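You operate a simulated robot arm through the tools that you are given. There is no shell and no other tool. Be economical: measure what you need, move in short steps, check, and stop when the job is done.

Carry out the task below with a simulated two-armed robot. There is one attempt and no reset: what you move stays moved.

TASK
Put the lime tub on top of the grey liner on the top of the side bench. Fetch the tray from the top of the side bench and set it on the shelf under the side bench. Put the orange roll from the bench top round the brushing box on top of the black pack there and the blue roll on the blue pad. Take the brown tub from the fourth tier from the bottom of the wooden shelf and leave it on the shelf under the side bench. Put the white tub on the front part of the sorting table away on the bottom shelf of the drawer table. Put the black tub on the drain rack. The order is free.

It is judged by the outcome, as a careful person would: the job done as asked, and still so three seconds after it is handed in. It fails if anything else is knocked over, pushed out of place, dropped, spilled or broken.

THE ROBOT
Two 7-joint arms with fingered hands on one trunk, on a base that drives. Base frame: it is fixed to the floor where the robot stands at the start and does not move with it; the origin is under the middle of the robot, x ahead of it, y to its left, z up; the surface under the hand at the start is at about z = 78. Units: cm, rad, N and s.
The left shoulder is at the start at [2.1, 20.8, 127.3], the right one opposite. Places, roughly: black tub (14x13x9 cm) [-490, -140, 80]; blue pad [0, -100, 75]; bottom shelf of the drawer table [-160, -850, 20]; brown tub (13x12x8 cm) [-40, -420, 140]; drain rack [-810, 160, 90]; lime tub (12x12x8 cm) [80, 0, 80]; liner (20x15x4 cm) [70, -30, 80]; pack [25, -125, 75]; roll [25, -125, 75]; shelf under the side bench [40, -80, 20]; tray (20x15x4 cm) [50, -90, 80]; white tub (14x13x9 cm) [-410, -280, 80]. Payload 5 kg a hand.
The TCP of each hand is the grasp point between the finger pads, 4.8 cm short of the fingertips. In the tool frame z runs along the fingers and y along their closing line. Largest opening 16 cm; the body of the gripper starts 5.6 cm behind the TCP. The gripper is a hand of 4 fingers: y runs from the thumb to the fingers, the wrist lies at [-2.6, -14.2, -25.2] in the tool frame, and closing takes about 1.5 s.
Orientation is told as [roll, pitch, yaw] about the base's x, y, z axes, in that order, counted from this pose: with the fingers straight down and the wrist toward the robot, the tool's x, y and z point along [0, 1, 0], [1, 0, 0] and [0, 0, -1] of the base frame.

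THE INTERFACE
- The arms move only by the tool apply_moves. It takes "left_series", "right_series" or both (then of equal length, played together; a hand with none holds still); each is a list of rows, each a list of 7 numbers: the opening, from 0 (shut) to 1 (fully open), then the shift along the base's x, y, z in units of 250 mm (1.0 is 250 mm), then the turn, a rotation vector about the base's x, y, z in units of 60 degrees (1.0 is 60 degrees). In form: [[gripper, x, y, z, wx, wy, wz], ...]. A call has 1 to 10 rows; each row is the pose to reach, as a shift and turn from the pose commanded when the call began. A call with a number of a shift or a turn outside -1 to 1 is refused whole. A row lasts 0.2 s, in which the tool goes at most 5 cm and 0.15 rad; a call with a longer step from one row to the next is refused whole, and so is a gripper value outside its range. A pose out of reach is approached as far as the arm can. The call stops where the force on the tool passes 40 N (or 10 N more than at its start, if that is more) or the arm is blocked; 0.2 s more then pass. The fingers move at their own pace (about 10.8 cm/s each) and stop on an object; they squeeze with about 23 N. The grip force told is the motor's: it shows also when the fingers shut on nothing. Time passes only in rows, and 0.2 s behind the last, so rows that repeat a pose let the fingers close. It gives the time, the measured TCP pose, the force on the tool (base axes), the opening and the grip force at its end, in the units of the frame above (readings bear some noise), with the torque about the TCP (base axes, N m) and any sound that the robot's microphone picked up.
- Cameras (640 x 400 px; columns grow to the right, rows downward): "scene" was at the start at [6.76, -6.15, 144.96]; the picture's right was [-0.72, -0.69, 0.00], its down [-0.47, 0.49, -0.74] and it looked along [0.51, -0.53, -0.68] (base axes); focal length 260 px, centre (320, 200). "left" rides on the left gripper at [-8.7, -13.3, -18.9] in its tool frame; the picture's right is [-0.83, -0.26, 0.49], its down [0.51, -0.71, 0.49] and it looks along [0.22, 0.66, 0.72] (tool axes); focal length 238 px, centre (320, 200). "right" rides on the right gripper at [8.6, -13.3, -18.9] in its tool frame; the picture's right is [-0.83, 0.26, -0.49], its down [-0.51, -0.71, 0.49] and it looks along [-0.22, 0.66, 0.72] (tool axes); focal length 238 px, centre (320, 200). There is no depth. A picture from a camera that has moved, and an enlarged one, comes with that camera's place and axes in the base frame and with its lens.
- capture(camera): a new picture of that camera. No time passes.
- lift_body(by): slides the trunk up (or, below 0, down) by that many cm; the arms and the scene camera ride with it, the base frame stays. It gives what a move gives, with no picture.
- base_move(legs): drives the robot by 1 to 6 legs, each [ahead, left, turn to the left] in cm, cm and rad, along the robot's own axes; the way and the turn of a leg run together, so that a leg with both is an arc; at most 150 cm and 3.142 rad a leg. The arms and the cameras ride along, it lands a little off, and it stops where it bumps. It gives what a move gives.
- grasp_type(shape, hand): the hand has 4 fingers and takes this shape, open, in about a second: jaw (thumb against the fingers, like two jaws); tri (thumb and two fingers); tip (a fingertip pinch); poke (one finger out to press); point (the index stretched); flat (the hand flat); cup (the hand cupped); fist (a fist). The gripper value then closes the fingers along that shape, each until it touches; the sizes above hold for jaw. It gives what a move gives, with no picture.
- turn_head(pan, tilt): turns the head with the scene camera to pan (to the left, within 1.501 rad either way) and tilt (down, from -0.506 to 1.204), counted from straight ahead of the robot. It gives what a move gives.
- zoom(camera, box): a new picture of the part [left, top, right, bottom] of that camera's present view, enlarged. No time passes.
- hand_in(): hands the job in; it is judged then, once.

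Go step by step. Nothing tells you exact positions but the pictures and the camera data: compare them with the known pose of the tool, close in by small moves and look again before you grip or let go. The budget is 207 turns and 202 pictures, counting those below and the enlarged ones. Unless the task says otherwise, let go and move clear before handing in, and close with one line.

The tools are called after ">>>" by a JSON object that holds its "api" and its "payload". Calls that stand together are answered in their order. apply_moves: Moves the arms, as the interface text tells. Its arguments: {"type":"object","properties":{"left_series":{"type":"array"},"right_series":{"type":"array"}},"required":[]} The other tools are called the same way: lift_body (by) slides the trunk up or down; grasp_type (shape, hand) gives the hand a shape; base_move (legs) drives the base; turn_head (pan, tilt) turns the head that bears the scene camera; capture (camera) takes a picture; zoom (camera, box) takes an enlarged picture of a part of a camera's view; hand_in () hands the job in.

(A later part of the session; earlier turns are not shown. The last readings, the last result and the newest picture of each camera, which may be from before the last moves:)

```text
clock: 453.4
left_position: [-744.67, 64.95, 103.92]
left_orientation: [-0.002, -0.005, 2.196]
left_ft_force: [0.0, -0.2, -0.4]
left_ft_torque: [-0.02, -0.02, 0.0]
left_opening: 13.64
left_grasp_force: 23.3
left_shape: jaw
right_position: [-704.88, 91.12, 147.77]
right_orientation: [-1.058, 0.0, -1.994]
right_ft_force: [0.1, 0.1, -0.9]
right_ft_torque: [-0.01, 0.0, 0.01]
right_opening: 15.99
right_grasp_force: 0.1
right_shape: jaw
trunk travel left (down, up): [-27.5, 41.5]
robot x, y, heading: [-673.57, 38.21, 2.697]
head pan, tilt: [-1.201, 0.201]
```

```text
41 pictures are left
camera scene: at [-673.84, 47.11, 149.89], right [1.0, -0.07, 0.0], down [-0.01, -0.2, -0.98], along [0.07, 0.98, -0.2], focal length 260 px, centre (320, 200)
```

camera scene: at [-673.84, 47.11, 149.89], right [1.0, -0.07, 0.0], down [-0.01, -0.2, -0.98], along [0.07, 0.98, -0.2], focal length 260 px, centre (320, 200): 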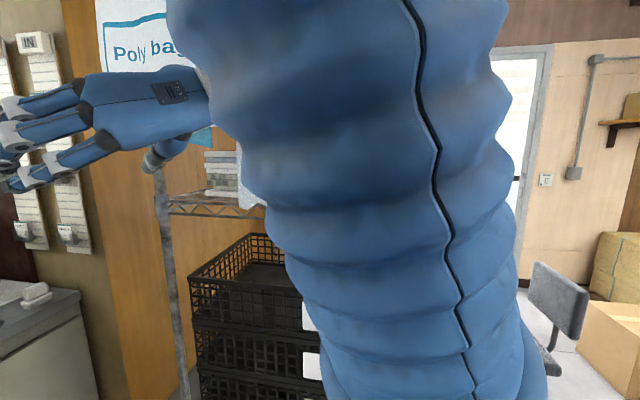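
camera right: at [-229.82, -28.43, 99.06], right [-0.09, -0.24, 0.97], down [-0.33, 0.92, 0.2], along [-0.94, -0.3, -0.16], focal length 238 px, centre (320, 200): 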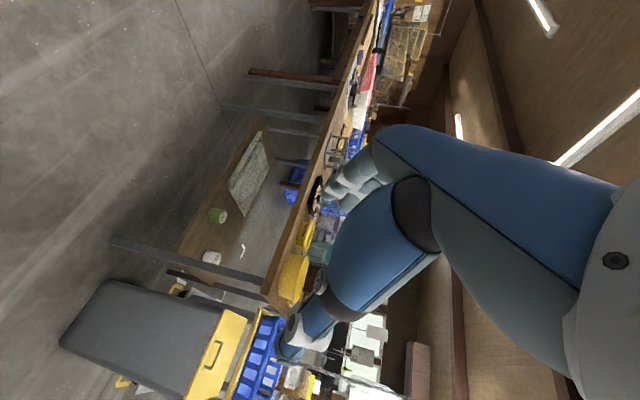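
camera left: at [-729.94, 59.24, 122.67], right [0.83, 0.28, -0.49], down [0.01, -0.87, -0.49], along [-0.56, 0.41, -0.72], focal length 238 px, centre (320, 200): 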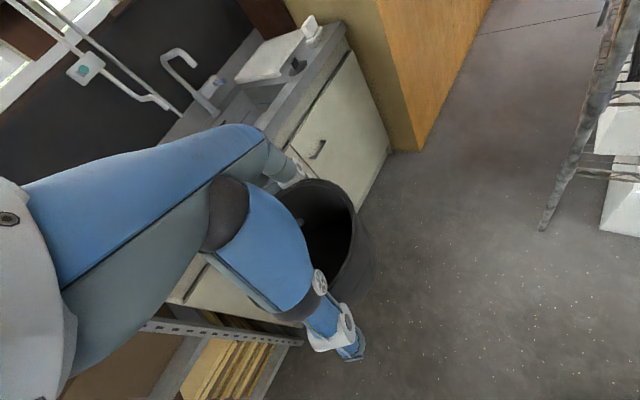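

The raised right arm's elbow touches the wire rack. Better plan: set the tub on the free left part of the counter, then re-take it with the right hand. I back off and bring the right arm down and forward again.

>>> {"api": "base_move", "payload": {"legs": [[-22, 0, 0]]}}

>>> {"api": "apply_moves", "payload": {"right_series": [[1, -0.1, 0, -0.14, 0, 0, 0], [1, -0.2, 0, -0.28, 0, 0, 0], [1, -0.3, 0, -0.42, 0, 0, 0], [1, -0.4, 0, -0.56, 0, 0, 0], [1, -0.5, 0, -0.7, 0, 0, 0], [1, -0.6, 0, -0.84, 0, 0, 0], [1, -0.7, 0, -1.0, 0, 0, 0]]}}

>>> {"api": "base_move", "payload": {"legs": [[0, 0, 0.153], [60, -5, 0]]}}

>>> {"api": "turn_head", "payload": {"pan": 0.05, "tilt": 0.6}}

>>> {"api": "capture", "payload": {"camera": "scene"}}

```text
clock: 455.0
left_position: [-724.75, 55.78, 103.84]
left_orientation: [0.001, -0.006, 2.196]
left_ft_force: [1.0, -0.7, -1.0]
left_ft_torque: [0.02, 0.04, 0.05]
left_opening: 13.69
left_grasp_force: 23.3
left_shape: jaw
right_position: [-684.77, 81.88, 147.7]
right_orientation: [-1.057, -0.005, -1.995]
right_ft_force: [-1.1, 0.2, 0.1]
right_ft_torque: [0.08, 0.01, -0.02]
right_opening: 15.98
right_grasp_force: 0.1
right_shape: jaw
trunk travel left (down, up): [-27.5, 41.5]
robot x, y, heading: [-653.19, 28.05, 2.698]
head pan, tilt: [-1.201, 0.201]
```

```text
clock: 456.6
left_position: [-724.79, 55.73, 103.54]
left_orientation: [0.0, -0.001, 2.195]
left_ft_force: [0.5, 0.8, -1.7]
left_ft_torque: [-0.07, -0.07, -0.04]
left_opening: 13.66
left_grasp_force: 23.3
left_shape: jaw
right_position: [-702.5, 82.05, 122.38]
right_orientation: [-1.057, -0.005, -1.997]
right_ft_force: [-0.8, 0.6, 0.4]
right_ft_torque: [-0.02, -0.03, 0.07]
right_opening: 16.0
right_grasp_force: 0.0
right_shape: jaw
trunk travel left (down, up): [-27.5, 41.5]
robot x, y, heading: [-653.25, 28.86, 2.694]
head pan, tilt: [-1.201, 0.201]
```

```text
clock: 460.8
left_position: [-785.74, 66.77, 103.69]
left_orientation: [-0.001, -0.003, 2.351]
left_ft_force: [-0.4, 0.3, -2.2]
left_ft_torque: [-0.02, -0.07, 0.01]
left_opening: 13.67
left_grasp_force: 23.1
left_shape: jaw
right_position: [-767.64, 96.04, 122.46]
right_orientation: [-1.055, -0.003, -1.841]
right_ft_force: [-0.6, -0.2, -0.5]
right_ft_torque: [-0.03, 0.02, 0.0]
right_opening: 16.0
right_grasp_force: 0.1
right_shape: jaw
trunk travel left (down, up): [-27.5, 41.5]
robot x, y, heading: [-711.3, 50.78, 2.853]
head pan, tilt: [-1.201, 0.201]
```

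```text
clock: 462.2
left_position: [-785.66, 66.68, 103.68]
left_orientation: [0.001, -0.004, 2.352]
left_ft_force: [-0.6, 0.1, -0.6]
left_ft_torque: [-0.02, 0.02, 0.0]
left_opening: 13.67
left_grasp_force: 23.1
left_shape: jaw
right_position: [-767.44, 95.96, 122.4]
right_orientation: [-1.056, -0.004, -1.841]
right_ft_force: [0.3, 0.1, 0.4]
right_ft_torque: [-0.03, 0.01, -0.01]
right_opening: 15.99
right_grasp_force: 0.0
right_shape: jaw
trunk travel left (down, up): [-27.5, 41.5]
robot x, y, heading: [-711.55, 50.33, 2.853]
head pan, tilt: [0.051, 0.6]
```

```text
40 pictures are left
camera scene: at [-720.76, 52.88, 146.19], right [0.24, 0.97, 0.0], down [0.55, -0.13, -0.82], along [-0.8, 0.2, -0.57], focal length 260 px, centre (320, 200)
```

scene: 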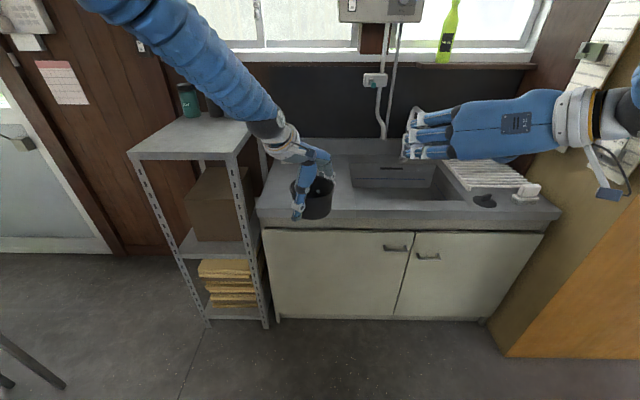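

I drive 24 cm ahead so the tub is over the flat left part of the counter, then lower until contact.

>>> {"api": "base_move", "payload": {"legs": [[24, 2.5, 0]]}}

>>> {"api": "apply_moves", "payload": {"left_series": [[0, 0, 0, -0.1, 0, 0, 0], [0, 0, 0, -0.2, 0, 0, 0], [0, 0, 0, -0.28, 0, 0, 0], [0, 0, 0, -0.34, 0, 0, 0]]}}

>>> {"api": "capture", "payload": {"camera": "left"}}

>>> {"api": "capture", "payload": {"camera": "scene"}}

```text
clock: 464.0
left_position: [-809.95, 71.02, 103.72]
left_orientation: [0.001, -0.002, 2.353]
left_ft_force: [-0.3, -0.4, -1.4]
left_ft_torque: [0.02, -0.08, -0.06]
left_opening: 13.67
left_grasp_force: 23.4
left_shape: jaw
right_position: [-792.01, 100.53, 122.44]
right_orientation: [-1.056, -0.003, -1.839]
right_ft_force: [-0.9, -0.6, 0.0]
right_ft_torque: [-0.01, -0.02, 0.04]
right_opening: 15.98
right_grasp_force: 0.1
right_shape: jaw
trunk travel left (down, up): [-27.5, 41.5]
robot x, y, heading: [-735.55, 55.22, 2.857]
head pan, tilt: [0.051, 0.6]
```

```text
clock: 465.0
left_position: [-810.1, 71.07, 95.18]
left_orientation: [0.0, -0.001, 2.354]
left_ft_force: [-0.2, -0.1, -0.3]
left_ft_torque: [0.0, -0.08, -0.02]
left_opening: 13.67
left_grasp_force: 23.4
left_shape: jaw
right_position: [-791.96, 100.52, 122.51]
right_orientation: [-1.056, -0.004, -1.839]
right_ft_force: [-0.5, 0.1, -0.1]
right_ft_torque: [-0.02, 0.01, -0.01]
right_opening: 15.99
right_grasp_force: 0.1
right_shape: jaw
trunk travel left (down, up): [-27.5, 41.5]
robot x, y, heading: [-735.15, 54.99, 2.85]
head pan, tilt: [0.051, 0.6]
```

```text
39 pictures are left
camera left: at [-794.64, 67.82, 114.04], right [0.77, 0.41, -0.49], down [0.14, -0.86, -0.49], along [-0.62, 0.31, -0.72], focal length 238 px, centre (320, 200)
```

left: 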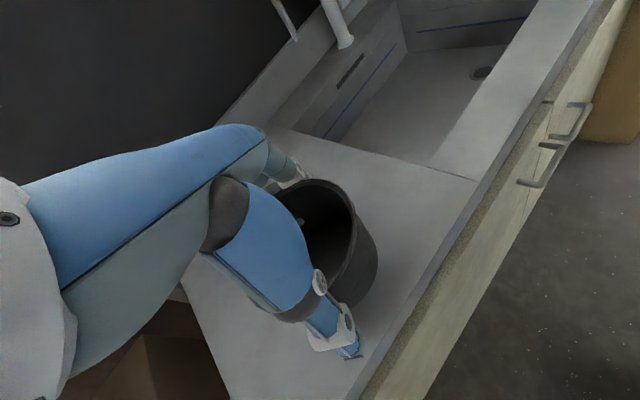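

```text
38 pictures are left
camera scene: at [-745.2, 57.45, 146.18], right [0.23, 0.97, 0.0], down [0.55, -0.13, -0.82], along [-0.8, 0.19, -0.57], focal length 260 px, centre (320, 200)
```

scene: 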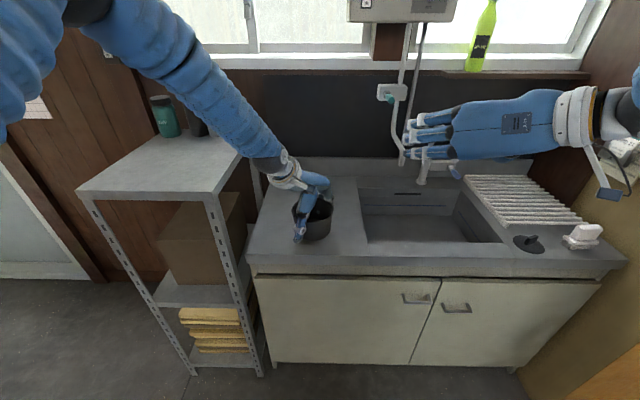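

The flat area below is free. I lower on to contact and release.

>>> {"api": "apply_moves", "payload": {"left_series": [[0, 0, 0, -0.03, 0, 0, 0], [0, 0, 0, -0.06, 0, 0, 0], [0, 0, 0, -0.09, 0, 0, 0], [0, 0, 0, -0.12, 0, 0, 0], [0, 0, 0, -0.15, 0, 0, 0], [0, 0, 0, -0.18, 0, 0, 0], [0, 0, 0, -0.21, 0, 0, 0]]}}

```text
clock: 466.5
left_position: [-810.48, 71.39, 91.54]
left_orientation: [0.004, -0.021, 2.357]
left_ft_force: [6.0, -3.3, 25.7]
left_ft_torque: [-1.0, -0.67, 0.13]
left_opening: 13.58
left_grasp_force: 23.2
left_shape: jaw
right_position: [-792.03, 100.43, 122.56]
right_orientation: [-1.057, -0.005, -1.836]
right_ft_force: [-1.6, 0.3, -0.4]
right_ft_torque: [-0.02, 0.01, 0.02]
right_opening: 16.0
right_grasp_force: 0.1
right_shape: jaw
trunk travel left (down, up): [-27.5, 41.5]
robot x, y, heading: [-735.15, 55.11, 2.856]
head pan, tilt: [0.051, 0.6]
stopped in row 7 (left hand): the force on the tool passed its limit at 47 N (the readings are from after the stop); the commanded pose is now the measured one
```

>>> {"api": "apply_moves", "payload": {"left_series": [[0, 0.01, -0.01, 0.02, 0, 0.02, 0], [0.9, 0.01, -0.01, 0.03, 0, 0.02, 0], [1, 0.01, -0.01, 0.04, 0, 0.02, 0], [1, 0.01, -0.01, 0.04, 0, 0.02, 0], [1, 0.01, -0.01, 0.12, 0, 0.02, 0], [1, 0.01, -0.01, 0.3, 0, 0.02, 0], [1, 0.01, -0.01, 0.48, 0, 0.02, 0], [1, 0.01, -0.01, 0.66, 0, 0.02, 0], [1, 0.01, -0.01, 0.8, 0, 0.02, 0]]}}

>>> {"api": "capture", "payload": {"camera": "scene"}}

>>> {"api": "capture", "payload": {"camera": "left"}}

```text
clock: 468.5
left_position: [-810.07, 71.02, 111.37]
left_orientation: [0.016, -0.026, 2.355]
left_ft_force: [0.5, 0.0, -3.8]
left_ft_torque: [0.06, 0.1, -0.01]
left_opening: 16.0
left_grasp_force: 0.1
left_shape: jaw
right_position: [-791.98, 100.47, 122.7]
right_orientation: [-1.058, -0.003, -1.839]
right_ft_force: [-0.3, -0.5, 0.6]
right_ft_torque: [-0.02, -0.01, -0.02]
right_opening: 15.98
right_grasp_force: 0.0
right_shape: jaw
trunk travel left (down, up): [-27.5, 41.5]
robot x, y, heading: [-735.2, 54.73, 2.855]
head pan, tilt: [0.051, 0.6]
```

```text
37 pictures are left
camera scene: at [-745.05, 57.4, 146.19], right [0.23, 0.97, 0.0], down [0.55, -0.13, -0.83], along [-0.8, 0.19, -0.56], focal length 260 px, centre (320, 200)
```

scene: 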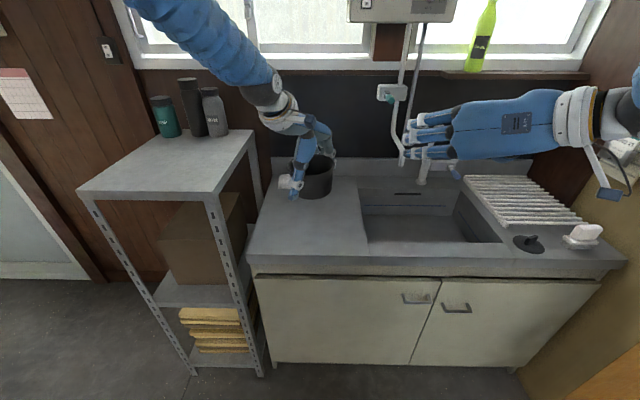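

```text
36 pictures are left
camera left: at [-794.11, 67.66, 129.65], right [0.76, 0.41, -0.51], down [0.13, -0.86, -0.5], along [-0.64, 0.32, -0.7], focal length 238 px, centre (320, 200)
```

left: 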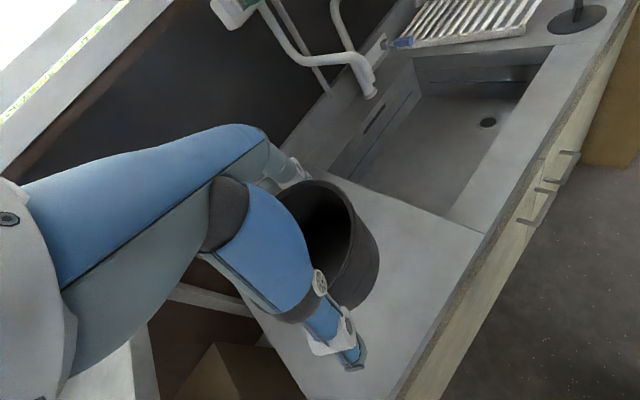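

The tub came up with the open hand — its rim is wedged between the finger bases. I zoom to see how it hangs.

>>> {"api": "zoom", "payload": {"camera": "left", "box": [180, 120, 420, 390]}}

>>> {"api": "zoom", "payload": {"camera": "scene", "box": [230, 60, 390, 220]}}

```text
1.48 times, centred on (300, 255) of left
camera zoom: at [-794.11, 67.66, 129.65], right [0.76, 0.41, -0.51], down [0.13, -0.86, -0.5], along [-0.64, 0.32, -0.7], focal length 353 px, centre (350, 118)
```

zoom: 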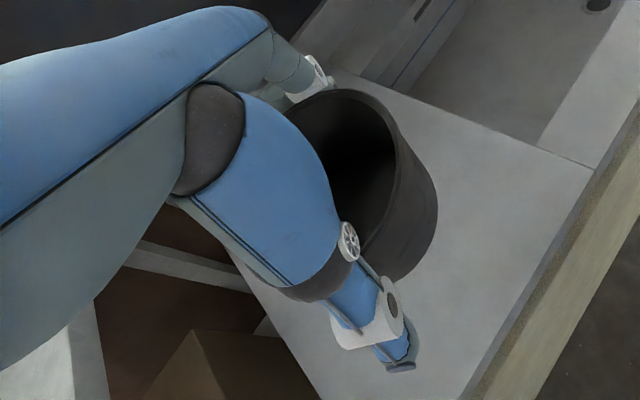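

```text
2.50 times, centred on (310, 140) of scene
camera zoom: at [-745.05, 57.4, 146.19], right [0.23, 0.97, 0.0], down [0.55, -0.13, -0.83], along [-0.8, 0.19, -0.56], focal length 649 px, centre (345, 350)
```

zoom: 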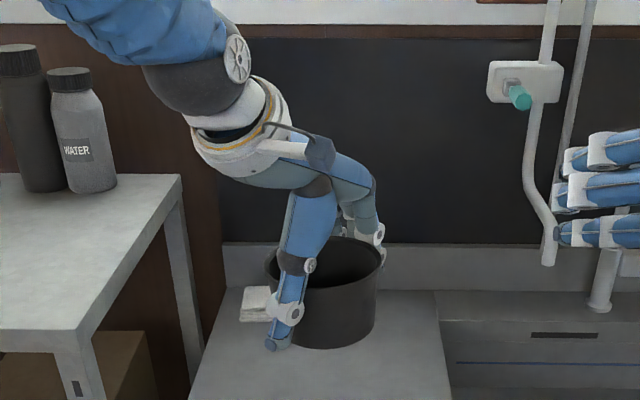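

The rim is an interference fit at the finger bases. I set the tub back on the counter (fingertips stay 2 cm above it) and change the hand to the flat shape to free it.

>>> {"api": "apply_moves", "payload": {"left_series": [[1, 0, 0, -0.18, 0, 0, 0], [1, 0, 0, -0.36, 0, 0, 0], [1, 0, 0, -0.54, 0, 0, 0], [1, 0, 0, -0.68, 0, 0, 0], [1, 0, 0, -0.74, 0, 0, 0], [1, 0, 0, -0.77, 0, 0, 0], [1, 0, 0, -0.79, 0, 0, 0]]}}

>>> {"api": "grasp_type", "payload": {"hand": "left", "shape": "flat"}}

>>> {"api": "capture", "payload": {"camera": "left"}}

```text
clock: 470.1
left_position: [-810.28, 71.13, 91.72]
left_orientation: [0.019, -0.03, 2.357]
left_ft_force: [0.1, 2.5, 8.5]
left_ft_torque: [-0.26, -0.3, 0.02]
left_opening: 15.99
left_grasp_force: 0.0
left_shape: jaw
right_position: [-791.91, 100.42, 122.46]
right_orientation: [-1.057, -0.002, -1.837]
right_ft_force: [0.7, 0.4, 0.9]
right_ft_torque: [-0.02, -0.04, 0.01]
right_opening: 15.99
right_grasp_force: 0.0
right_shape: jaw
trunk travel left (down, up): [-27.5, 41.5]
robot x, y, heading: [-735.36, 55.24, 2.859]
head pan, tilt: [0.051, 0.6]
```

```text
clock: 471.0
left_position: [-810.25, 71.0, 91.45]
left_orientation: [0.015, -0.026, 2.358]
left_ft_force: [0.4, 0.6, 0.1]
left_ft_torque: [-0.01, 0.01, -0.03]
left_opening: 0.02
left_grasp_force: 0.1
left_shape: flat
right_position: [-792.04, 100.55, 122.51]
right_orientation: [-1.056, -0.003, -1.838]
right_ft_force: [-1.0, -0.8, 0.7]
right_ft_torque: [-0.01, -0.01, 0.03]
right_opening: 16.01
right_grasp_force: 0.0
right_shape: jaw
trunk travel left (down, up): [-27.5, 41.5]
robot x, y, heading: [-735.9, 55.53, 2.855]
head pan, tilt: [0.051, 0.6]
```

```text
33 pictures are left
camera left: at [-794.22, 67.69, 109.84], right [0.76, 0.41, -0.51], down [0.13, -0.86, -0.5], along [-0.64, 0.32, -0.7], focal length 238 px, centre (320, 200)
```

left: 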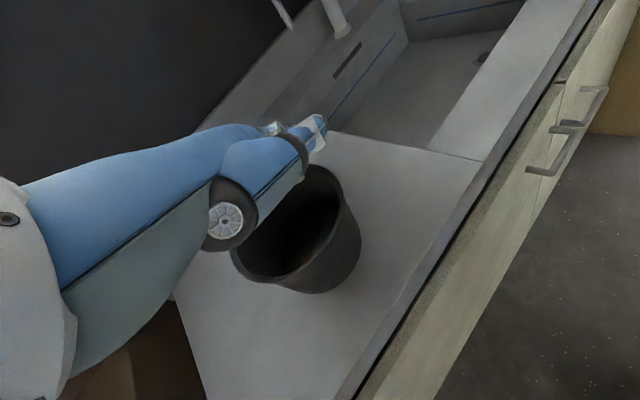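

The tub is free and standing. I lift the left hand away.

>>> {"api": "apply_moves", "payload": {"left_series": [[1, 0, 0, 0.1, 0, 0, 0], [1, 0, 0, 0.25, 0, 0, 0], [1, 0, 0, 0.42, 0, 0, 0], [1, 0, 0, 0.6, 0, 0, 0], [1, 0.08, -0.1, 0.7, 0, 0, 0], [1, 0.2, -0.22, 0.7, 0, 0, 0], [1, 0.32, -0.34, 0.7, 0, 0, 0], [1, 0.44, -0.46, 0.7, 0, 0, 0]]}}

>>> {"api": "capture", "payload": {"camera": "scene"}}

```text
clock: 472.8
left_position: [-798.86, 59.48, 109.02]
left_orientation: [0.014, -0.029, 2.355]
left_ft_force: [0.7, 0.1, 0.2]
left_ft_torque: [0.09, 0.06, -0.01]
left_opening: 0.0
left_grasp_force: 0.1
left_shape: flat
right_position: [-791.85, 100.28, 122.57]
right_orientation: [-1.058, -0.002, -1.838]
right_ft_force: [0.6, -1.8, -0.5]
right_ft_torque: [0.05, -0.01, -0.04]
right_opening: 15.99
right_grasp_force: 0.0
right_shape: jaw
trunk travel left (down, up): [-27.5, 41.5]
robot x, y, heading: [-735.15, 55.05, 2.857]
head pan, tilt: [0.051, 0.6]
```

```text
32 pictures are left
camera scene: at [-744.99, 57.29, 146.2], right [0.23, 0.97, 0.0], down [0.55, -0.13, -0.83], along [-0.8, 0.19, -0.56], focal length 260 px, centre (320, 200)
```

scene: 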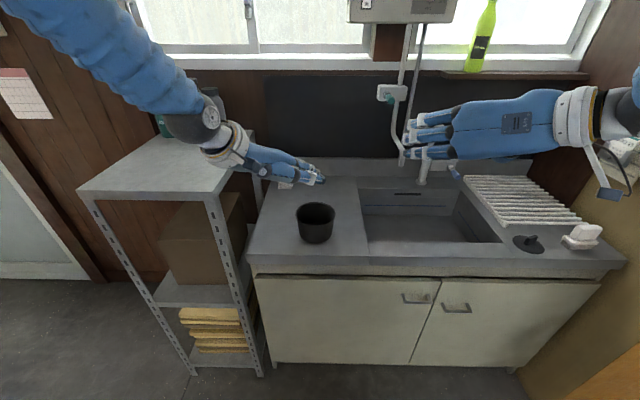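

The tub stands at about (-813,72). I move the left hand well out to the left, and bring the right hand over the tub for a side grip.

>>> {"api": "apply_moves", "payload": {"left_series": [[1, 0.05, -0.15, 0.1, 0, 0, 0], [1, 0.1, -0.3, 0.2, 0, 0, 0], [1, 0.15, -0.45, 0.3, 0, 0, 0], [1, 0.2, -0.6, 0.3, 0, 0, 0], [1, 0.25, -0.75, 0.3, 0, 0, 0]]}}

>>> {"api": "apply_moves", "payload": {"left_series": [[1, 0.05, -0.14, 0, 0, 0, 0], [1, 0.1, -0.28, 0, 0, 0, 0], [1, 0.16, -0.42, 0, 0, 0, 0], [1, 0.22, -0.56, 0, 0, 0, 0], [1, 0.28, -0.7, 0, 0, 0, 0], [1, 0.28, -0.7, 0, 0, 0, 0], [1, 0.28, -0.7, 0, 0, 0, 0]], "right_series": [[1, 0, -0.06, 0, 0, 0, 0], [1, -0.05, -0.2, 0, 0, 0, 0], [1, -0.15, -0.35, -0.05, 0, 0, 0], [1, -0.3, -0.5, -0.1, 0, 0, 0], [1, -0.45, -0.63, -0.15, 0, 0, 0], [1, -0.6, -0.75, -0.2, 0, 0, 0], [1, -0.75, -0.87, -0.25, 0, 0, 0]]}}

>>> {"api": "capture", "payload": {"camera": "scene"}}

>>> {"api": "capture", "payload": {"camera": "right"}}

```text
clock: 474.0
left_position: [-795.06, 47.33, 116.5]
left_orientation: [0.015, -0.029, 2.357]
left_ft_force: [0.9, -0.1, 0.6]
left_ft_torque: [0.01, 0.03, 0.01]
left_opening: 0.0
left_grasp_force: 0.1
left_shape: flat
left hand out of reach, approached as far as the arm can: row 4, 5
right_position: [-791.94, 100.41, 122.63]
right_orientation: [-1.058, -0.004, -1.838]
right_ft_force: [-0.7, 0.2, 0.1]
right_ft_torque: [0.05, -0.01, -0.04]
right_opening: 15.99
right_grasp_force: 0.1
right_shape: jaw
trunk travel left (down, up): [-27.5, 41.5]
robot x, y, heading: [-735.38, 54.79, 2.853]
head pan, tilt: [0.051, 0.6]
```

```text
refused: row 4 steps farther than a row can; nothing moved
```

```text
31 pictures are left
camera scene: at [-745.08, 57.38, 146.19], right [0.23, 0.97, 0.0], down [0.55, -0.13, -0.83], along [-0.8, 0.19, -0.56], focal length 260 px, centre (320, 200)
```

scene: 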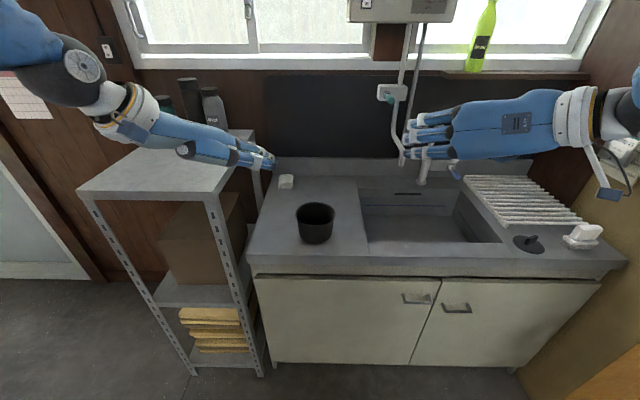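

```text
30 pictures are left
camera right: at [-768.56, 107.78, 124.33], right [-0.05, -0.25, 0.97], down [-0.47, 0.86, 0.2], along [-0.88, -0.44, -0.16], focal length 238 px, centre (320, 200)
```

right: 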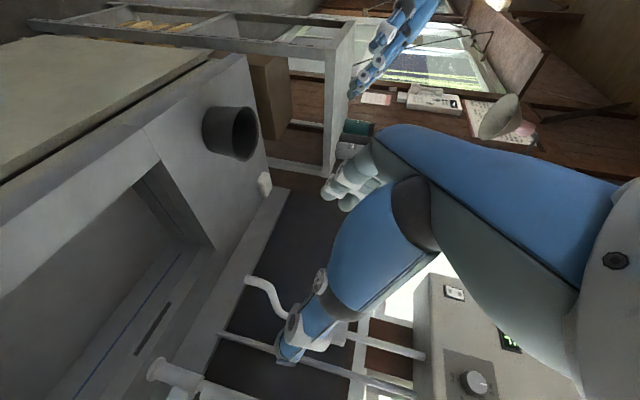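

The left hand is over the side shelf; I back the base off first, then rearrange both hands in free space.

>>> {"api": "base_move", "payload": {"legs": [[-25, 0, 0]]}}

>>> {"api": "apply_moves", "payload": {"left_series": [[1, 0.03, -0.16, 0, 0, 0, 0], [1, 0.06, -0.32, 0, 0, 0, 0], [1, 0.1, -0.48, 0, 0, 0, 0], [1, 0.13, -0.64, 0, 0, 0, 0], [1, 0.17, -0.8, 0, 0, 0, 0], [1, 0.2, -0.95, 0, 0, 0, 0]], "right_series": [[1, -0.03, -0.1, -0.05, 0, 0, 0], [1, -0.06, -0.2, -0.1, 0, 0, 0], [1, -0.09, -0.3, -0.15, 0, 0, 0], [1, -0.12, -0.4, -0.2, 0, 0, 0], [1, -0.15, -0.5, -0.25, 0, 0, 0], [1, -0.18, -0.6, -0.3, 0, 0, 0]]}}

>>> {"api": "apply_moves", "payload": {"right_series": [[1, -0.04, -0.14, -0.08, 0, 0, 0], [1, -0.08, -0.28, -0.16, 0, 0, 0], [1, -0.12, -0.42, -0.24, 0, 0, 0], [1, -0.16, -0.56, -0.32, 0, 0, 0], [1, -0.19, -0.67, -0.38, 0, 0, 0]]}}

>>> {"api": "grasp_type", "payload": {"hand": "left", "shape": "jaw"}}

>>> {"api": "capture", "payload": {"camera": "scene"}}

```text
clock: 475.8
left_position: [-771.04, 40.21, 116.65]
left_orientation: [0.018, -0.029, 2.359]
left_ft_force: [1.4, -0.8, 0.7]
left_ft_torque: [0.0, 0.08, 0.04]
left_opening: 0.0
left_grasp_force: 0.1
left_shape: flat
right_position: [-768.14, 93.24, 122.54]
right_orientation: [-1.058, -0.005, -1.837]
right_ft_force: [0.5, -1.3, -0.1]
right_ft_torque: [0.03, 0.02, -0.01]
right_opening: 15.99
right_grasp_force: 0.1
right_shape: jaw
trunk travel left (down, up): [-27.5, 41.5]
robot x, y, heading: [-711.21, 48.18, 2.862]
head pan, tilt: [0.051, 0.6]
```

```text
clock: 477.2
left_position: [-766.84, 17.22, 118.66]
left_orientation: [0.146, 0.046, 2.308]
left_ft_force: [0.6, -4.4, 0.2]
left_ft_torque: [0.63, 0.18, -0.06]
left_opening: 15.39
left_grasp_force: 0.1
left_shape: flat
left hand out of reach, approached as far as the arm can: row 1
right_position: [-772.93, 78.25, 115.05]
right_orientation: [-1.057, 0.0, -1.837]
right_ft_force: [0.6, 0.1, -0.3]
right_ft_torque: [0.01, -0.02, 0.01]
right_opening: 16.02
right_grasp_force: 0.0
right_shape: jaw
trunk travel left (down, up): [-27.5, 41.5]
robot x, y, heading: [-711.6, 48.23, 2.856]
head pan, tilt: [0.051, 0.6]
```

```text
clock: 478.4
left_position: [-766.3, 16.55, 116.23]
left_orientation: [0.016, -0.027, 2.357]
left_ft_force: [-0.7, -0.4, -0.4]
left_ft_torque: [0.04, -0.05, -0.04]
left_opening: 15.34
left_grasp_force: 0.0
left_shape: flat
right_position: [-777.64, 61.69, 105.24]
right_orientation: [-1.059, -0.004, -1.837]
right_ft_force: [-1.1, 0.0, 0.8]
right_ft_torque: [0.0, -0.08, -0.02]
right_opening: 16.0
right_grasp_force: 0.0
right_shape: jaw
trunk travel left (down, up): [-27.5, 41.5]
robot x, y, heading: [-711.37, 47.95, 2.86]
head pan, tilt: [0.051, 0.6]
```

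```text
clock: 479.3
left_position: [-766.26, 16.59, 116.36]
left_orientation: [0.015, -0.027, 2.358]
left_ft_force: [-0.8, 1.1, 0.4]
left_ft_torque: [-0.04, 0.02, 0.02]
left_opening: 15.95
left_grasp_force: 0.0
left_shape: jaw
right_position: [-777.47, 61.87, 105.32]
right_orientation: [-1.057, -0.002, -1.837]
right_ft_force: [1.0, -0.2, -0.5]
right_ft_torque: [0.0, -0.03, -0.04]
right_opening: 15.99
right_grasp_force: 0.1
right_shape: jaw
trunk travel left (down, up): [-27.5, 41.5]
robot x, y, heading: [-711.59, 48.33, 2.859]
head pan, tilt: [0.051, 0.6]
```

```text
29 pictures are left
camera scene: at [-721.23, 50.35, 146.19], right [0.23, 0.97, 0.0], down [0.55, -0.13, -0.82], along [-0.8, 0.19, -0.57], focal length 260 px, centre (320, 200)
```

scene: 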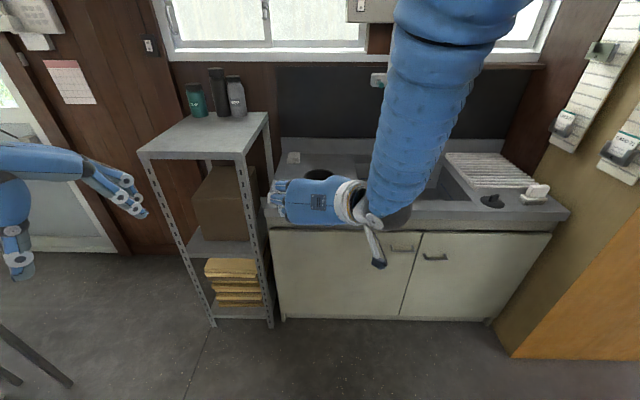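

Laterally aligned. I pull the left hand back a little, drive ahead 37 cm, and check from the wrist camera.

>>> {"api": "apply_moves", "payload": {"left_series": [[1, 0.15, 0, 0, 0, 0, 0], [1, 0.3, 0, 0, 0, 0, 0], [1, 0.45, 0, 0, 0, 0, 0]]}}

>>> {"api": "base_move", "payload": {"legs": [[36.9, 0, 0]]}}

>>> {"api": "capture", "payload": {"camera": "right"}}

```text
clock: 480.1
left_position: [-755.44, 16.12, 117.02]
left_orientation: [0.015, -0.028, 2.355]
left_ft_force: [0.6, -0.9, 0.2]
left_ft_torque: [0.05, 0.03, 0.0]
left_opening: 15.99
left_grasp_force: 0.1
left_shape: jaw
left hand out of reach, approached as far as the arm can: row 3
right_position: [-777.45, 61.73, 105.35]
right_orientation: [-1.056, -0.004, -1.837]
right_ft_force: [0.0, 0.1, 0.0]
right_ft_torque: [0.02, 0.01, -0.02]
right_opening: 16.01
right_grasp_force: 0.1
right_shape: jaw
trunk travel left (down, up): [-27.5, 41.5]
robot x, y, heading: [-711.65, 48.1, 2.856]
head pan, tilt: [0.051, 0.6]
```

```text
clock: 482.5
left_position: [-791.22, 26.81, 116.82]
left_orientation: [0.016, -0.026, 2.356]
left_ft_force: [-0.6, -0.2, -0.2]
left_ft_torque: [-0.02, -0.12, -0.02]
left_opening: 15.98
left_grasp_force: 0.0
left_shape: jaw
right_position: [-813.05, 72.36, 105.27]
right_orientation: [-1.056, -0.005, -1.839]
right_ft_force: [-1.8, 0.1, -0.9]
right_ft_torque: [-0.01, -0.01, 0.02]
right_opening: 16.0
right_grasp_force: 0.0
right_shape: jaw
trunk travel left (down, up): [-27.5, 41.5]
robot x, y, heading: [-747.26, 58.73, 2.854]
head pan, tilt: [0.051, 0.6]
```

```text
28 pictures are left
camera right: at [-789.67, 79.63, 107.05], right [-0.06, -0.25, 0.97], down [-0.47, 0.86, 0.2], along [-0.88, -0.44, -0.16], focal length 238 px, centre (320, 200)
```

right: 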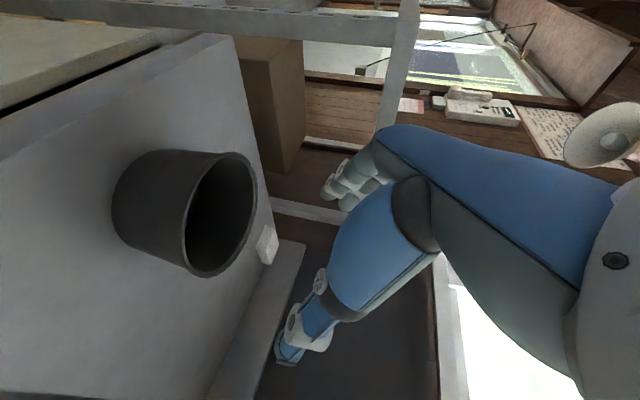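

Centred within 1 cm; I correct slightly, descend, and close.

>>> {"api": "apply_moves", "payload": {"right_series": [[1, 0.03, 0.03, -0.15, 0, 0, 0], [1, 0.03, 0.03, -0.3, 0, 0, 0], [1, 0.03, 0.03, -0.45, 0, 0, 0], [1, 0.03, 0.03, -0.55, 0, 0, 0], [1, 0.03, 0.03, -0.59, 0, 0, 0], [0.8, 0.03, 0.03, -0.59, 0, 0, 0], [0.6, 0.03, 0.03, -0.59, 0, 0, 0], [0.3, 0.03, 0.03, -0.59, 0, 0, 0], [0, 0.03, 0.03, -0.59, 0, 0, 0], [0, 0.03, 0.03, -0.59, 0, 0, 0]]}}

>>> {"api": "capture", "payload": {"camera": "right"}}

```text
clock: 483.4
left_position: [-791.13, 26.66, 116.92]
left_orientation: [0.015, -0.028, 2.356]
left_ft_force: [-0.6, -0.8, -0.2]
left_ft_torque: [-0.02, -0.09, 0.0]
left_opening: 16.0
left_grasp_force: 0.1
left_shape: jaw
right_position: [-812.88, 72.4, 93.87]
right_orientation: [-1.082, -0.025, -1.831]
right_ft_force: [1.5, -6.0, 26.0]
right_ft_torque: [-1.97, -0.09, 0.16]
right_opening: 15.99
right_grasp_force: 0.0
right_shape: jaw
trunk travel left (down, up): [-27.5, 41.5]
robot x, y, heading: [-747.19, 58.57, 2.858]
head pan, tilt: [0.051, 0.6]
stopped in row 4 (right hand): the force on the tool passed its limit at 47 N (the readings are from after the stop); the commanded pose is now the measured one
```

```text
27 pictures are left
camera right: at [-789.46, 79.85, 94.9], right [-0.03, -0.24, 0.97], down [-0.46, 0.86, 0.2], along [-0.89, -0.44, -0.13], focal length 238 px, centre (320, 200)
```

right: 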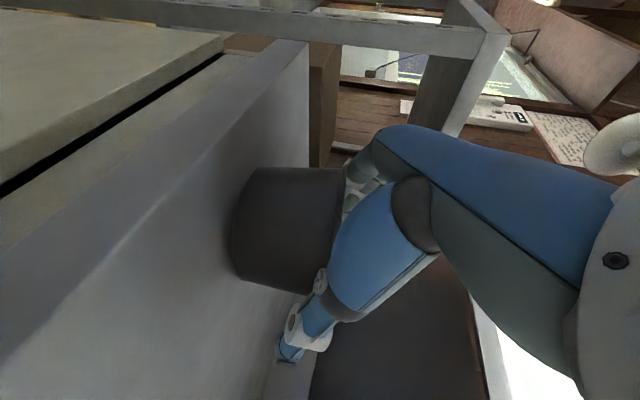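

The left fingers landed on the rim: the tub is ~1 cm further left. I raise, shift left 1.2 cm and descend again.

>>> {"api": "apply_moves", "payload": {"right_series": [[1, 0, 0, 0.08, 0, 0, 0], [1, 0, 0, 0.12, 0, 0, 0], [1, -0.014, -0.05, 0.12, 0, 0, 0], [1, -0.014, -0.05, 0.06, 0, 0, 0], [1, -0.014, -0.05, 0, 0, 0, 0], [1, -0.014, -0.05, -0.05, 0, 0, 0], [1, -0.014, -0.05, -0.1, 0, 0, 0], [1, -0.014, -0.05, -0.13, 0, 0, 0]]}}

>>> {"api": "capture", "payload": {"camera": "right"}}

```text
clock: 485.2
left_position: [-791.06, 26.73, 116.86]
left_orientation: [0.015, -0.028, 2.355]
left_ft_force: [0.3, 0.8, -0.5]
left_ft_torque: [-0.04, -0.02, -0.01]
left_opening: 16.0
left_grasp_force: 0.1
left_shape: jaw
right_position: [-813.07, 71.25, 90.0]
right_orientation: [-1.072, -0.019, -1.834]
right_ft_force: [0.4, -0.2, 0.7]
right_ft_torque: [-0.03, -0.04, 0.05]
right_opening: 15.97
right_grasp_force: 0.0
right_shape: jaw
trunk travel left (down, up): [-27.5, 41.5]
robot x, y, heading: [-747.26, 58.62, 2.855]
head pan, tilt: [0.051, 0.6]
```

```text
26 pictures are left
camera right: at [-789.61, 78.69, 91.33], right [-0.04, -0.24, 0.97], down [-0.46, 0.86, 0.2], along [-0.88, -0.44, -0.14], focal length 238 px, centre (320, 200)
```

right: 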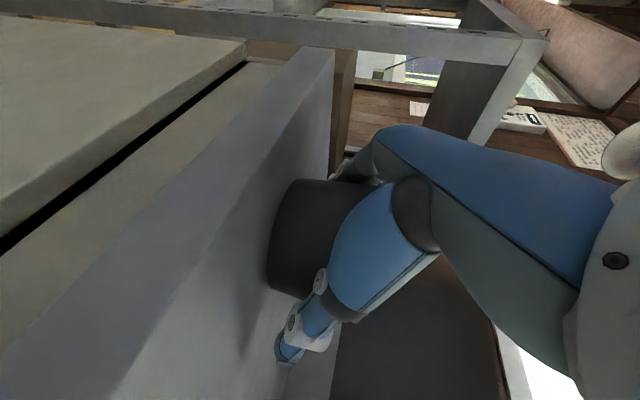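

Down beside the tub at z=90 without contact. I close and lift.

>>> {"api": "apply_moves", "payload": {"right_series": [[0.8, 0, 0, 0, 0, 0, 0], [0.6, 0, 0, 0, 0, 0, 0], [0.3, 0, 0, 0, 0, 0, 0], [0, 0, 0, 0, 0, 0, 0], [0, 0, 0, 0, 0, 0, 0], [0, 0, 0, 0.08, 0, 0, 0], [0, 0, 0, 0.22, 0, 0, 0], [0, 0, 0, 0.4, 0, 0, 0], [0, 0, 0, 0.58, 0, 0, 0], [0, 0, 0, 0.7, 0, 0, 0]]}}

>>> {"api": "capture", "payload": {"camera": "right"}}

```text
clock: 487.4
left_position: [-791.12, 26.65, 116.95]
left_orientation: [0.013, -0.028, 2.355]
left_ft_force: [0.9, -0.1, -0.1]
left_ft_torque: [-0.02, 0.04, 0.02]
left_opening: 15.97
left_grasp_force: 0.1
left_shape: jaw
right_position: [-812.88, 71.41, 107.77]
right_orientation: [-1.071, -0.018, -1.835]
right_ft_force: [0.4, -0.3, -2.0]
right_ft_torque: [0.06, 0.12, -0.04]
right_opening: 10.13
right_grasp_force: 23.0
right_shape: jaw
trunk travel left (down, up): [-27.5, 41.5]
robot x, y, heading: [-747.04, 58.25, 2.858]
head pan, tilt: [0.051, 0.6]
```

```text
25 pictures are left
camera right: at [-789.42, 78.89, 108.96], right [-0.04, -0.24, 0.97], down [-0.46, 0.86, 0.2], along [-0.89, -0.44, -0.14], focal length 238 px, centre (320, 200)
```

right: 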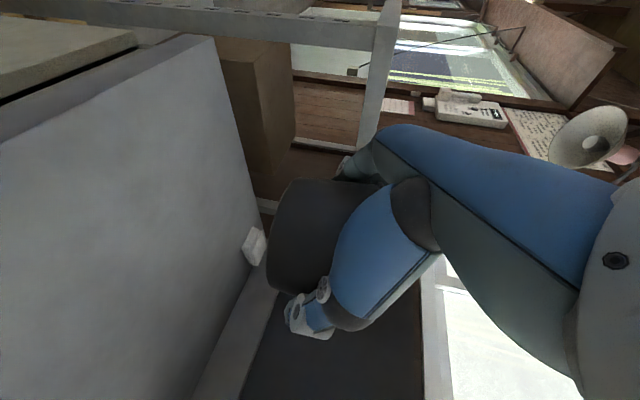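

Held by the pads (10.1 cm). I back off, shift the arm to the right in free space, turn, and approach the drain board diagonally.

>>> {"api": "base_move", "payload": {"legs": [[-25, 0, 0]]}}

>>> {"api": "apply_moves", "payload": {"right_series": [[0, 0, 0.13, 0, 0, 0, 0], [0, 0, 0.26, 0, 0, 0, 0], [0, 0, 0.39, 0, 0, 0, 0], [0, 0, 0.52, 0, 0, 0, 0], [0, 0, 0.65, 0, 0, 0, 0], [0, 0, 0.78, 0, 0, 0, 0], [0, 0, 0.9, 0, 0, 0, 0], [0, 0, 1.0, 0, 0, 0, 0]]}}

>>> {"api": "apply_moves", "payload": {"right_series": [[0, 0, 0.12, 0.02, 0, 0, 0], [0, 0, 0.24, 0.04, 0, 0, 0], [0, 0, 0.29, 0.04, 0, 0, 0]]}}

>>> {"api": "base_move", "payload": {"legs": [[0, 0, -0.158], [20, -12.2, 0]]}}

>>> {"api": "turn_head", "payload": {"pan": -0.25, "tilt": 0.6}}

>>> {"api": "capture", "payload": {"camera": "scene"}}

```text
clock: 489.2
left_position: [-767.52, 19.61, 116.92]
left_orientation: [0.013, -0.029, 2.356]
left_ft_force: [1.1, 0.0, 0.3]
left_ft_torque: [0.03, 0.11, 0.04]
left_opening: 15.99
left_grasp_force: 0.0
left_shape: jaw
right_position: [-789.43, 64.53, 107.95]
right_orientation: [-1.074, -0.016, -1.832]
right_ft_force: [0.3, -0.4, -0.4]
right_ft_torque: [0.01, 0.01, -0.02]
right_opening: 10.15
right_grasp_force: 22.7
right_shape: jaw
trunk travel left (down, up): [-27.5, 41.5]
robot x, y, heading: [-723.63, 51.65, 2.856]
head pan, tilt: [0.051, 0.6]
```

```text
clock: 491.0
left_position: [-767.47, 19.8, 116.89]
left_orientation: [0.013, -0.026, 2.355]
left_ft_force: [0.8, -0.3, 0.1]
left_ft_torque: [-0.05, 0.02, -0.03]
left_opening: 15.98
left_grasp_force: 0.1
left_shape: jaw
right_position: [-789.34, 89.76, 107.54]
right_orientation: [-1.072, -0.018, -1.833]
right_ft_force: [-0.1, 0.5, -1.5]
right_ft_torque: [-0.02, 0.04, 0.01]
right_opening: 10.1
right_grasp_force: 22.9
right_shape: jaw
trunk travel left (down, up): [-27.5, 41.5]
robot x, y, heading: [-723.22, 51.76, 2.859]
head pan, tilt: [0.051, 0.6]
```

```text
clock: 491.8
left_position: [-767.56, 19.8, 116.95]
left_orientation: [0.014, -0.025, 2.357]
left_ft_force: [0.0, 0.6, -0.3]
left_ft_torque: [-0.03, 0.06, 0.01]
left_opening: 15.98
left_grasp_force: 0.1
left_shape: jaw
right_position: [-789.17, 96.93, 108.53]
right_orientation: [-1.071, -0.021, -1.833]
right_ft_force: [0.7, 0.4, -1.3]
right_ft_torque: [-0.02, 0.02, 0.0]
right_opening: 10.14
right_grasp_force: 23.7
right_shape: jaw
trunk travel left (down, up): [-27.5, 41.5]
robot x, y, heading: [-723.2, 51.48, 2.862]
head pan, tilt: [0.051, 0.6]
```

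```text
clock: 494.3
left_position: [-785.28, 46.91, 116.94]
left_orientation: [0.015, -0.026, 2.2]
left_ft_force: [-0.5, 0.7, -0.3]
left_ft_torque: [-0.09, -0.09, 0.0]
left_opening: 15.99
left_grasp_force: 0.0
left_shape: jaw
right_position: [-794.83, 126.62, 108.45]
right_orientation: [-1.072, -0.018, -1.989]
right_ft_force: [-0.4, 0.7, -1.5]
right_ft_torque: [-0.05, 0.05, 0.05]
right_opening: 10.14
right_grasp_force: 22.8
right_shape: jaw
trunk travel left (down, up): [-27.5, 41.5]
robot x, y, heading: [-736.84, 70.86, 2.698]
head pan, tilt: [0.051, 0.6]
```

```text
clock: 495.1
left_position: [-785.24, 46.86, 116.89]
left_orientation: [0.015, -0.028, 2.201]
left_ft_force: [-0.4, -0.6, -0.3]
left_ft_torque: [0.0, -0.02, 0.02]
left_opening: 15.99
left_grasp_force: 0.1
left_shape: jaw
right_position: [-794.69, 126.4, 108.52]
right_orientation: [-1.072, -0.017, -1.989]
right_ft_force: [-1.0, 0.0, -0.5]
right_ft_torque: [0.0, -0.01, 0.0]
right_opening: 10.14
right_grasp_force: 22.4
right_shape: jaw
trunk travel left (down, up): [-27.5, 41.5]
robot x, y, heading: [-736.72, 71.72, 2.705]
head pan, tilt: [-0.25, 0.6]
```

```text
24 pictures are left
camera scene: at [-744.58, 77.45, 146.19], right [0.64, 0.77, 0.0], down [0.44, -0.36, -0.82], along [-0.64, 0.52, -0.57], focal length 260 px, centre (320, 200)
```

scene: 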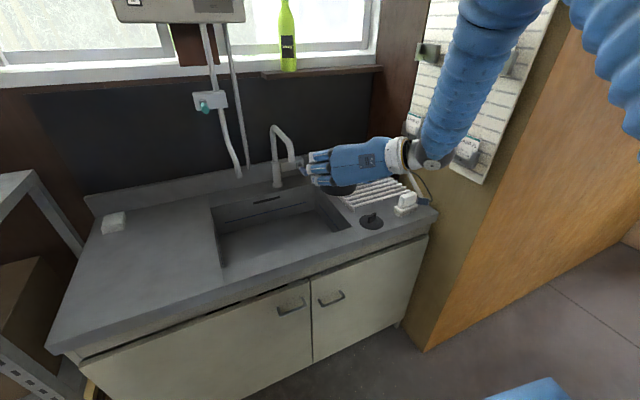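

The way is clear; the faucet is left of the fingers. I make the last approach in two short legs.

>>> {"api": "base_move", "payload": {"legs": [[7, -12.5, 0], [12, 0, 0]]}}

>>> {"api": "capture", "payload": {"camera": "scene"}}

>>> {"api": "capture", "payload": {"camera": "right"}}

```text
clock: 497.2
left_position: [-797.13, 66.35, 116.88]
left_orientation: [0.014, -0.025, 2.204]
left_ft_force: [-1.0, -0.6, -1.0]
left_ft_torque: [0.02, -0.14, -0.07]
left_opening: 15.99
left_grasp_force: 0.1
left_shape: jaw
right_position: [-806.71, 146.03, 108.42]
right_orientation: [-1.07, -0.018, -1.989]
right_ft_force: [-1.4, -0.3, -2.0]
right_ft_torque: [-0.01, -0.02, -0.01]
right_opening: 10.12
right_grasp_force: 23.2
right_shape: jaw
trunk travel left (down, up): [-27.5, 41.5]
robot x, y, heading: [-748.49, 91.02, 2.707]
head pan, tilt: [-0.25, 0.6]
```

```text
23 pictures are left
camera scene: at [-756.58, 97.12, 146.17], right [0.63, 0.77, 0.0], down [0.44, -0.36, -0.82], along [-0.64, 0.52, -0.57], focal length 260 px, centre (320, 200)
```

scene: 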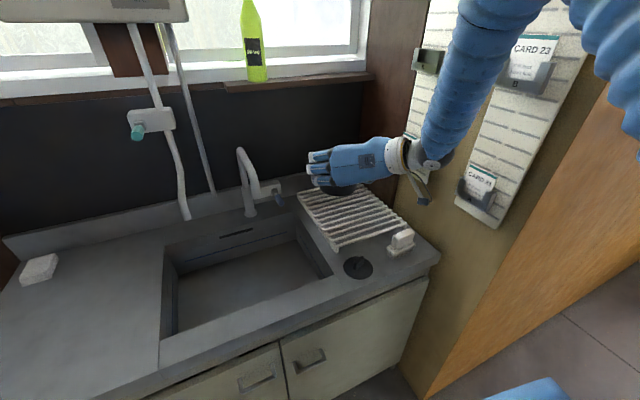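

```text
22 pictures are left
camera right: at [-782.43, 149.72, 109.73], right [-0.07, -0.23, 0.97], down [-0.33, 0.92, 0.2], along [-0.94, -0.3, -0.14], focal length 238 px, centre (320, 200)
```

right: 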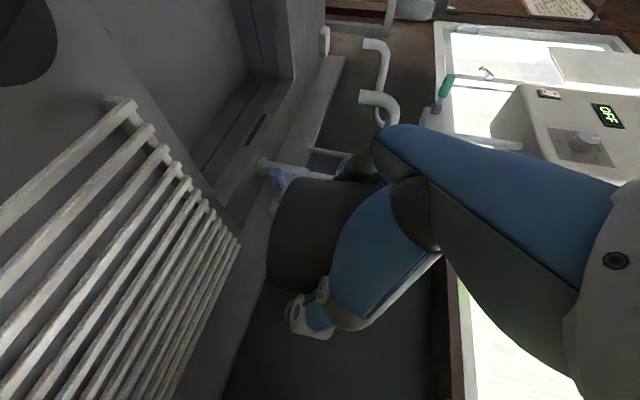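

I shift 4 cm right so the tub sits fully on the ridges, and lower to just above.

>>> {"api": "apply_moves", "payload": {"right_series": [[0, -0.02, 0.09, 0, 0, 0, 0], [0, -0.04, 0.17, 0, 0, 0, 0], [0, -0.04, 0.17, -0.12, 0, 0, 0], [0, -0.04, 0.17, -0.24, 0, 0, 0], [0, -0.04, 0.17, -0.36, 0, 0, 0], [0, -0.04, 0.17, -0.44, 0, 0, 0]]}}

>>> {"api": "capture", "payload": {"camera": "right"}}

>>> {"api": "zoom", "payload": {"camera": "scene", "box": [240, 100, 460, 280]}}

```text
clock: 498.6
left_position: [-796.93, 66.55, 116.84]
left_orientation: [0.013, -0.027, 2.204]
left_ft_force: [0.0, 0.0, 0.1]
left_ft_torque: [-0.06, -0.06, 0.01]
left_opening: 15.99
left_grasp_force: 0.0
left_shape: jaw
right_position: [-807.7, 150.2, 97.5]
right_orientation: [-1.073, -0.018, -1.989]
right_ft_force: [-0.6, 1.1, -0.5]
right_ft_torque: [-0.05, -0.03, 0.06]
right_opening: 10.15
right_grasp_force: 23.0
right_shape: jaw
trunk travel left (down, up): [-27.5, 41.5]
robot x, y, heading: [-748.5, 91.31, 2.704]
head pan, tilt: [-0.25, 0.6]
```

```text
21 pictures are left
camera right: at [-783.42, 153.99, 98.79], right [-0.07, -0.23, 0.97], down [-0.33, 0.92, 0.2], along [-0.94, -0.3, -0.14], focal length 238 px, centre (320, 200)
```

right: 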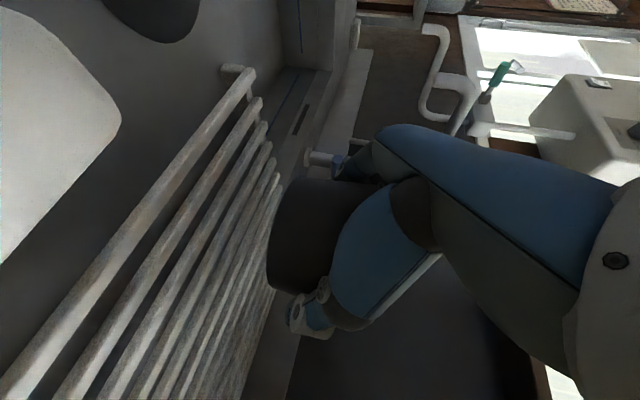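

```text
2.22 times, centred on (350, 190) of scene
camera zoom: at [-756.41, 97.12, 146.18], right [0.64, 0.77, 0.0], down [0.44, -0.36, -0.82], along [-0.64, 0.52, -0.57], focal length 577 px, centre (253, 222)
```

zoom: 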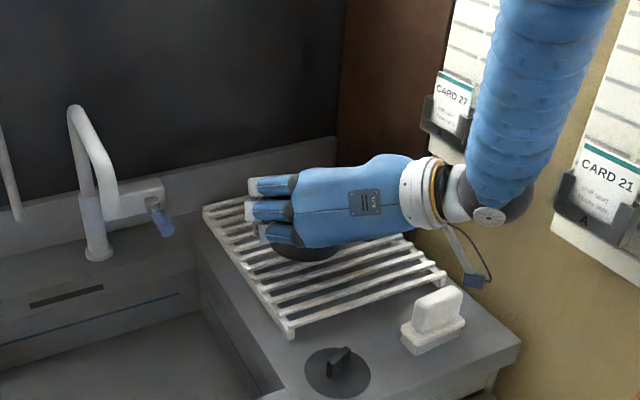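

The tub is above the board. I lower in small steps to contact.

>>> {"api": "apply_moves", "payload": {"right_series": [[0, 0, 0, -0.03, 0, 0, 0], [0, 0, 0, -0.06, 0, 0, 0], [0, 0, 0, -0.08, 0, 0, 0], [0, 0, 0, -0.1, 0, 0, 0], [0, 0, 0, -0.12, 0, 0, 0], [0, 0, 0, -0.14, 0, 0, 0]]}}

>>> {"api": "capture", "payload": {"camera": "right"}}

```text
clock: 500.1
left_position: [-797.01, 66.31, 116.88]
left_orientation: [0.014, -0.029, 2.203]
left_ft_force: [0.0, 0.0, -0.2]
left_ft_torque: [0.03, -0.02, -0.02]
left_opening: 16.0
left_grasp_force: 0.2
left_shape: jaw
right_position: [-807.63, 150.37, 94.14]
right_orientation: [-1.072, -0.016, -1.987]
right_ft_force: [-1.2, 0.2, -0.6]
right_ft_torque: [0.0, -0.01, 0.0]
right_opening: 10.13
right_grasp_force: 22.9
right_shape: jaw
trunk travel left (down, up): [-27.5, 41.5]
robot x, y, heading: [-748.51, 91.31, 2.703]
head pan, tilt: [-0.25, 0.6]
```

```text
19 pictures are left
camera right: at [-783.35, 154.01, 95.3], right [-0.07, -0.23, 0.97], down [-0.33, 0.92, 0.2], along [-0.94, -0.3, -0.14], focal length 238 px, centre (320, 200)
```

right: 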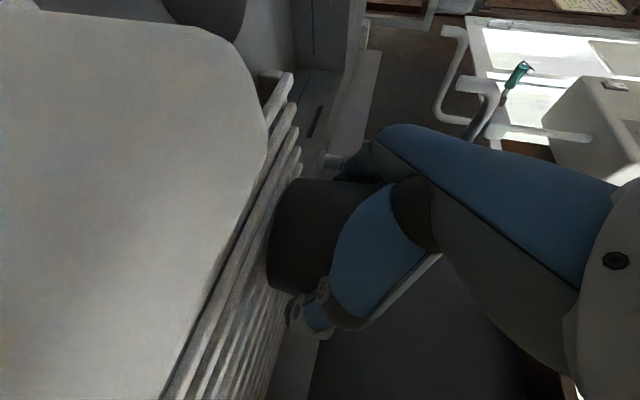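

The camera stick is close to the soap holder. I raise 1 cm, shift the tub 2.5 cm toward me and 2 cm left (still on the board), then continue lowering.

>>> {"api": "apply_moves", "payload": {"right_series": [[0, 0, 0, 0.04, 0, 0, 0], [0, 0.03, -0.06, 0.04, 0, 0, 0], [0, 0.056, -0.115, 0.04, 0, 0, 0], [0, 0.056, -0.115, 0, 0, 0, 0], [0, 0.056, -0.115, -0.02, 0, 0, 0], [0, 0.056, -0.115, -0.04, 0, 0, 0], [0, 0.056, -0.115, -0.055, 0, 0, 0]]}}

>>> {"api": "zoom", "payload": {"camera": "scene", "box": [260, 120, 440, 270]}}

```text
clock: 501.6
left_position: [-796.89, 66.3, 116.94]
left_orientation: [0.016, -0.029, 2.202]
left_ft_force: [-0.1, -0.5, -0.1]
left_ft_torque: [0.01, 0.0, 0.0]
left_opening: 16.0
left_grasp_force: 0.0
left_shape: jaw
right_position: [-806.29, 147.3, 92.99]
right_orientation: [-1.077, -0.02, -1.986]
right_ft_force: [3.6, -0.7, 16.2]
right_ft_torque: [-0.21, 0.29, -0.09]
right_opening: 10.07
right_grasp_force: 23.1
right_shape: jaw
trunk travel left (down, up): [-27.5, 41.5]
robot x, y, heading: [-748.69, 90.9, 2.699]
head pan, tilt: [-0.25, 0.6]
```

```text
2.67 times, centred on (350, 195) of scene
camera zoom: at [-756.27, 96.98, 146.22], right [0.64, 0.77, 0.0], down [0.44, -0.36, -0.83], along [-0.64, 0.52, -0.56], focal length 692 px, centre (240, 213)
```

zoom: 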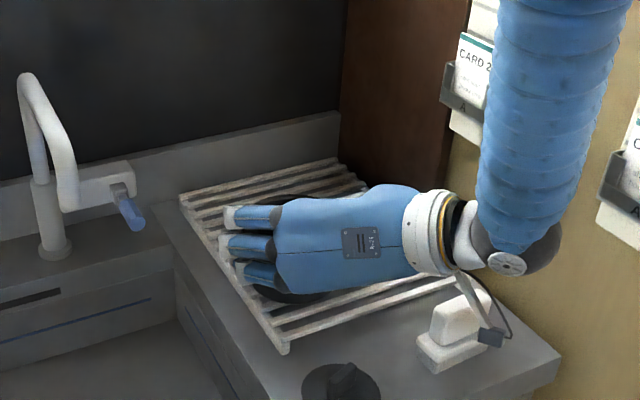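

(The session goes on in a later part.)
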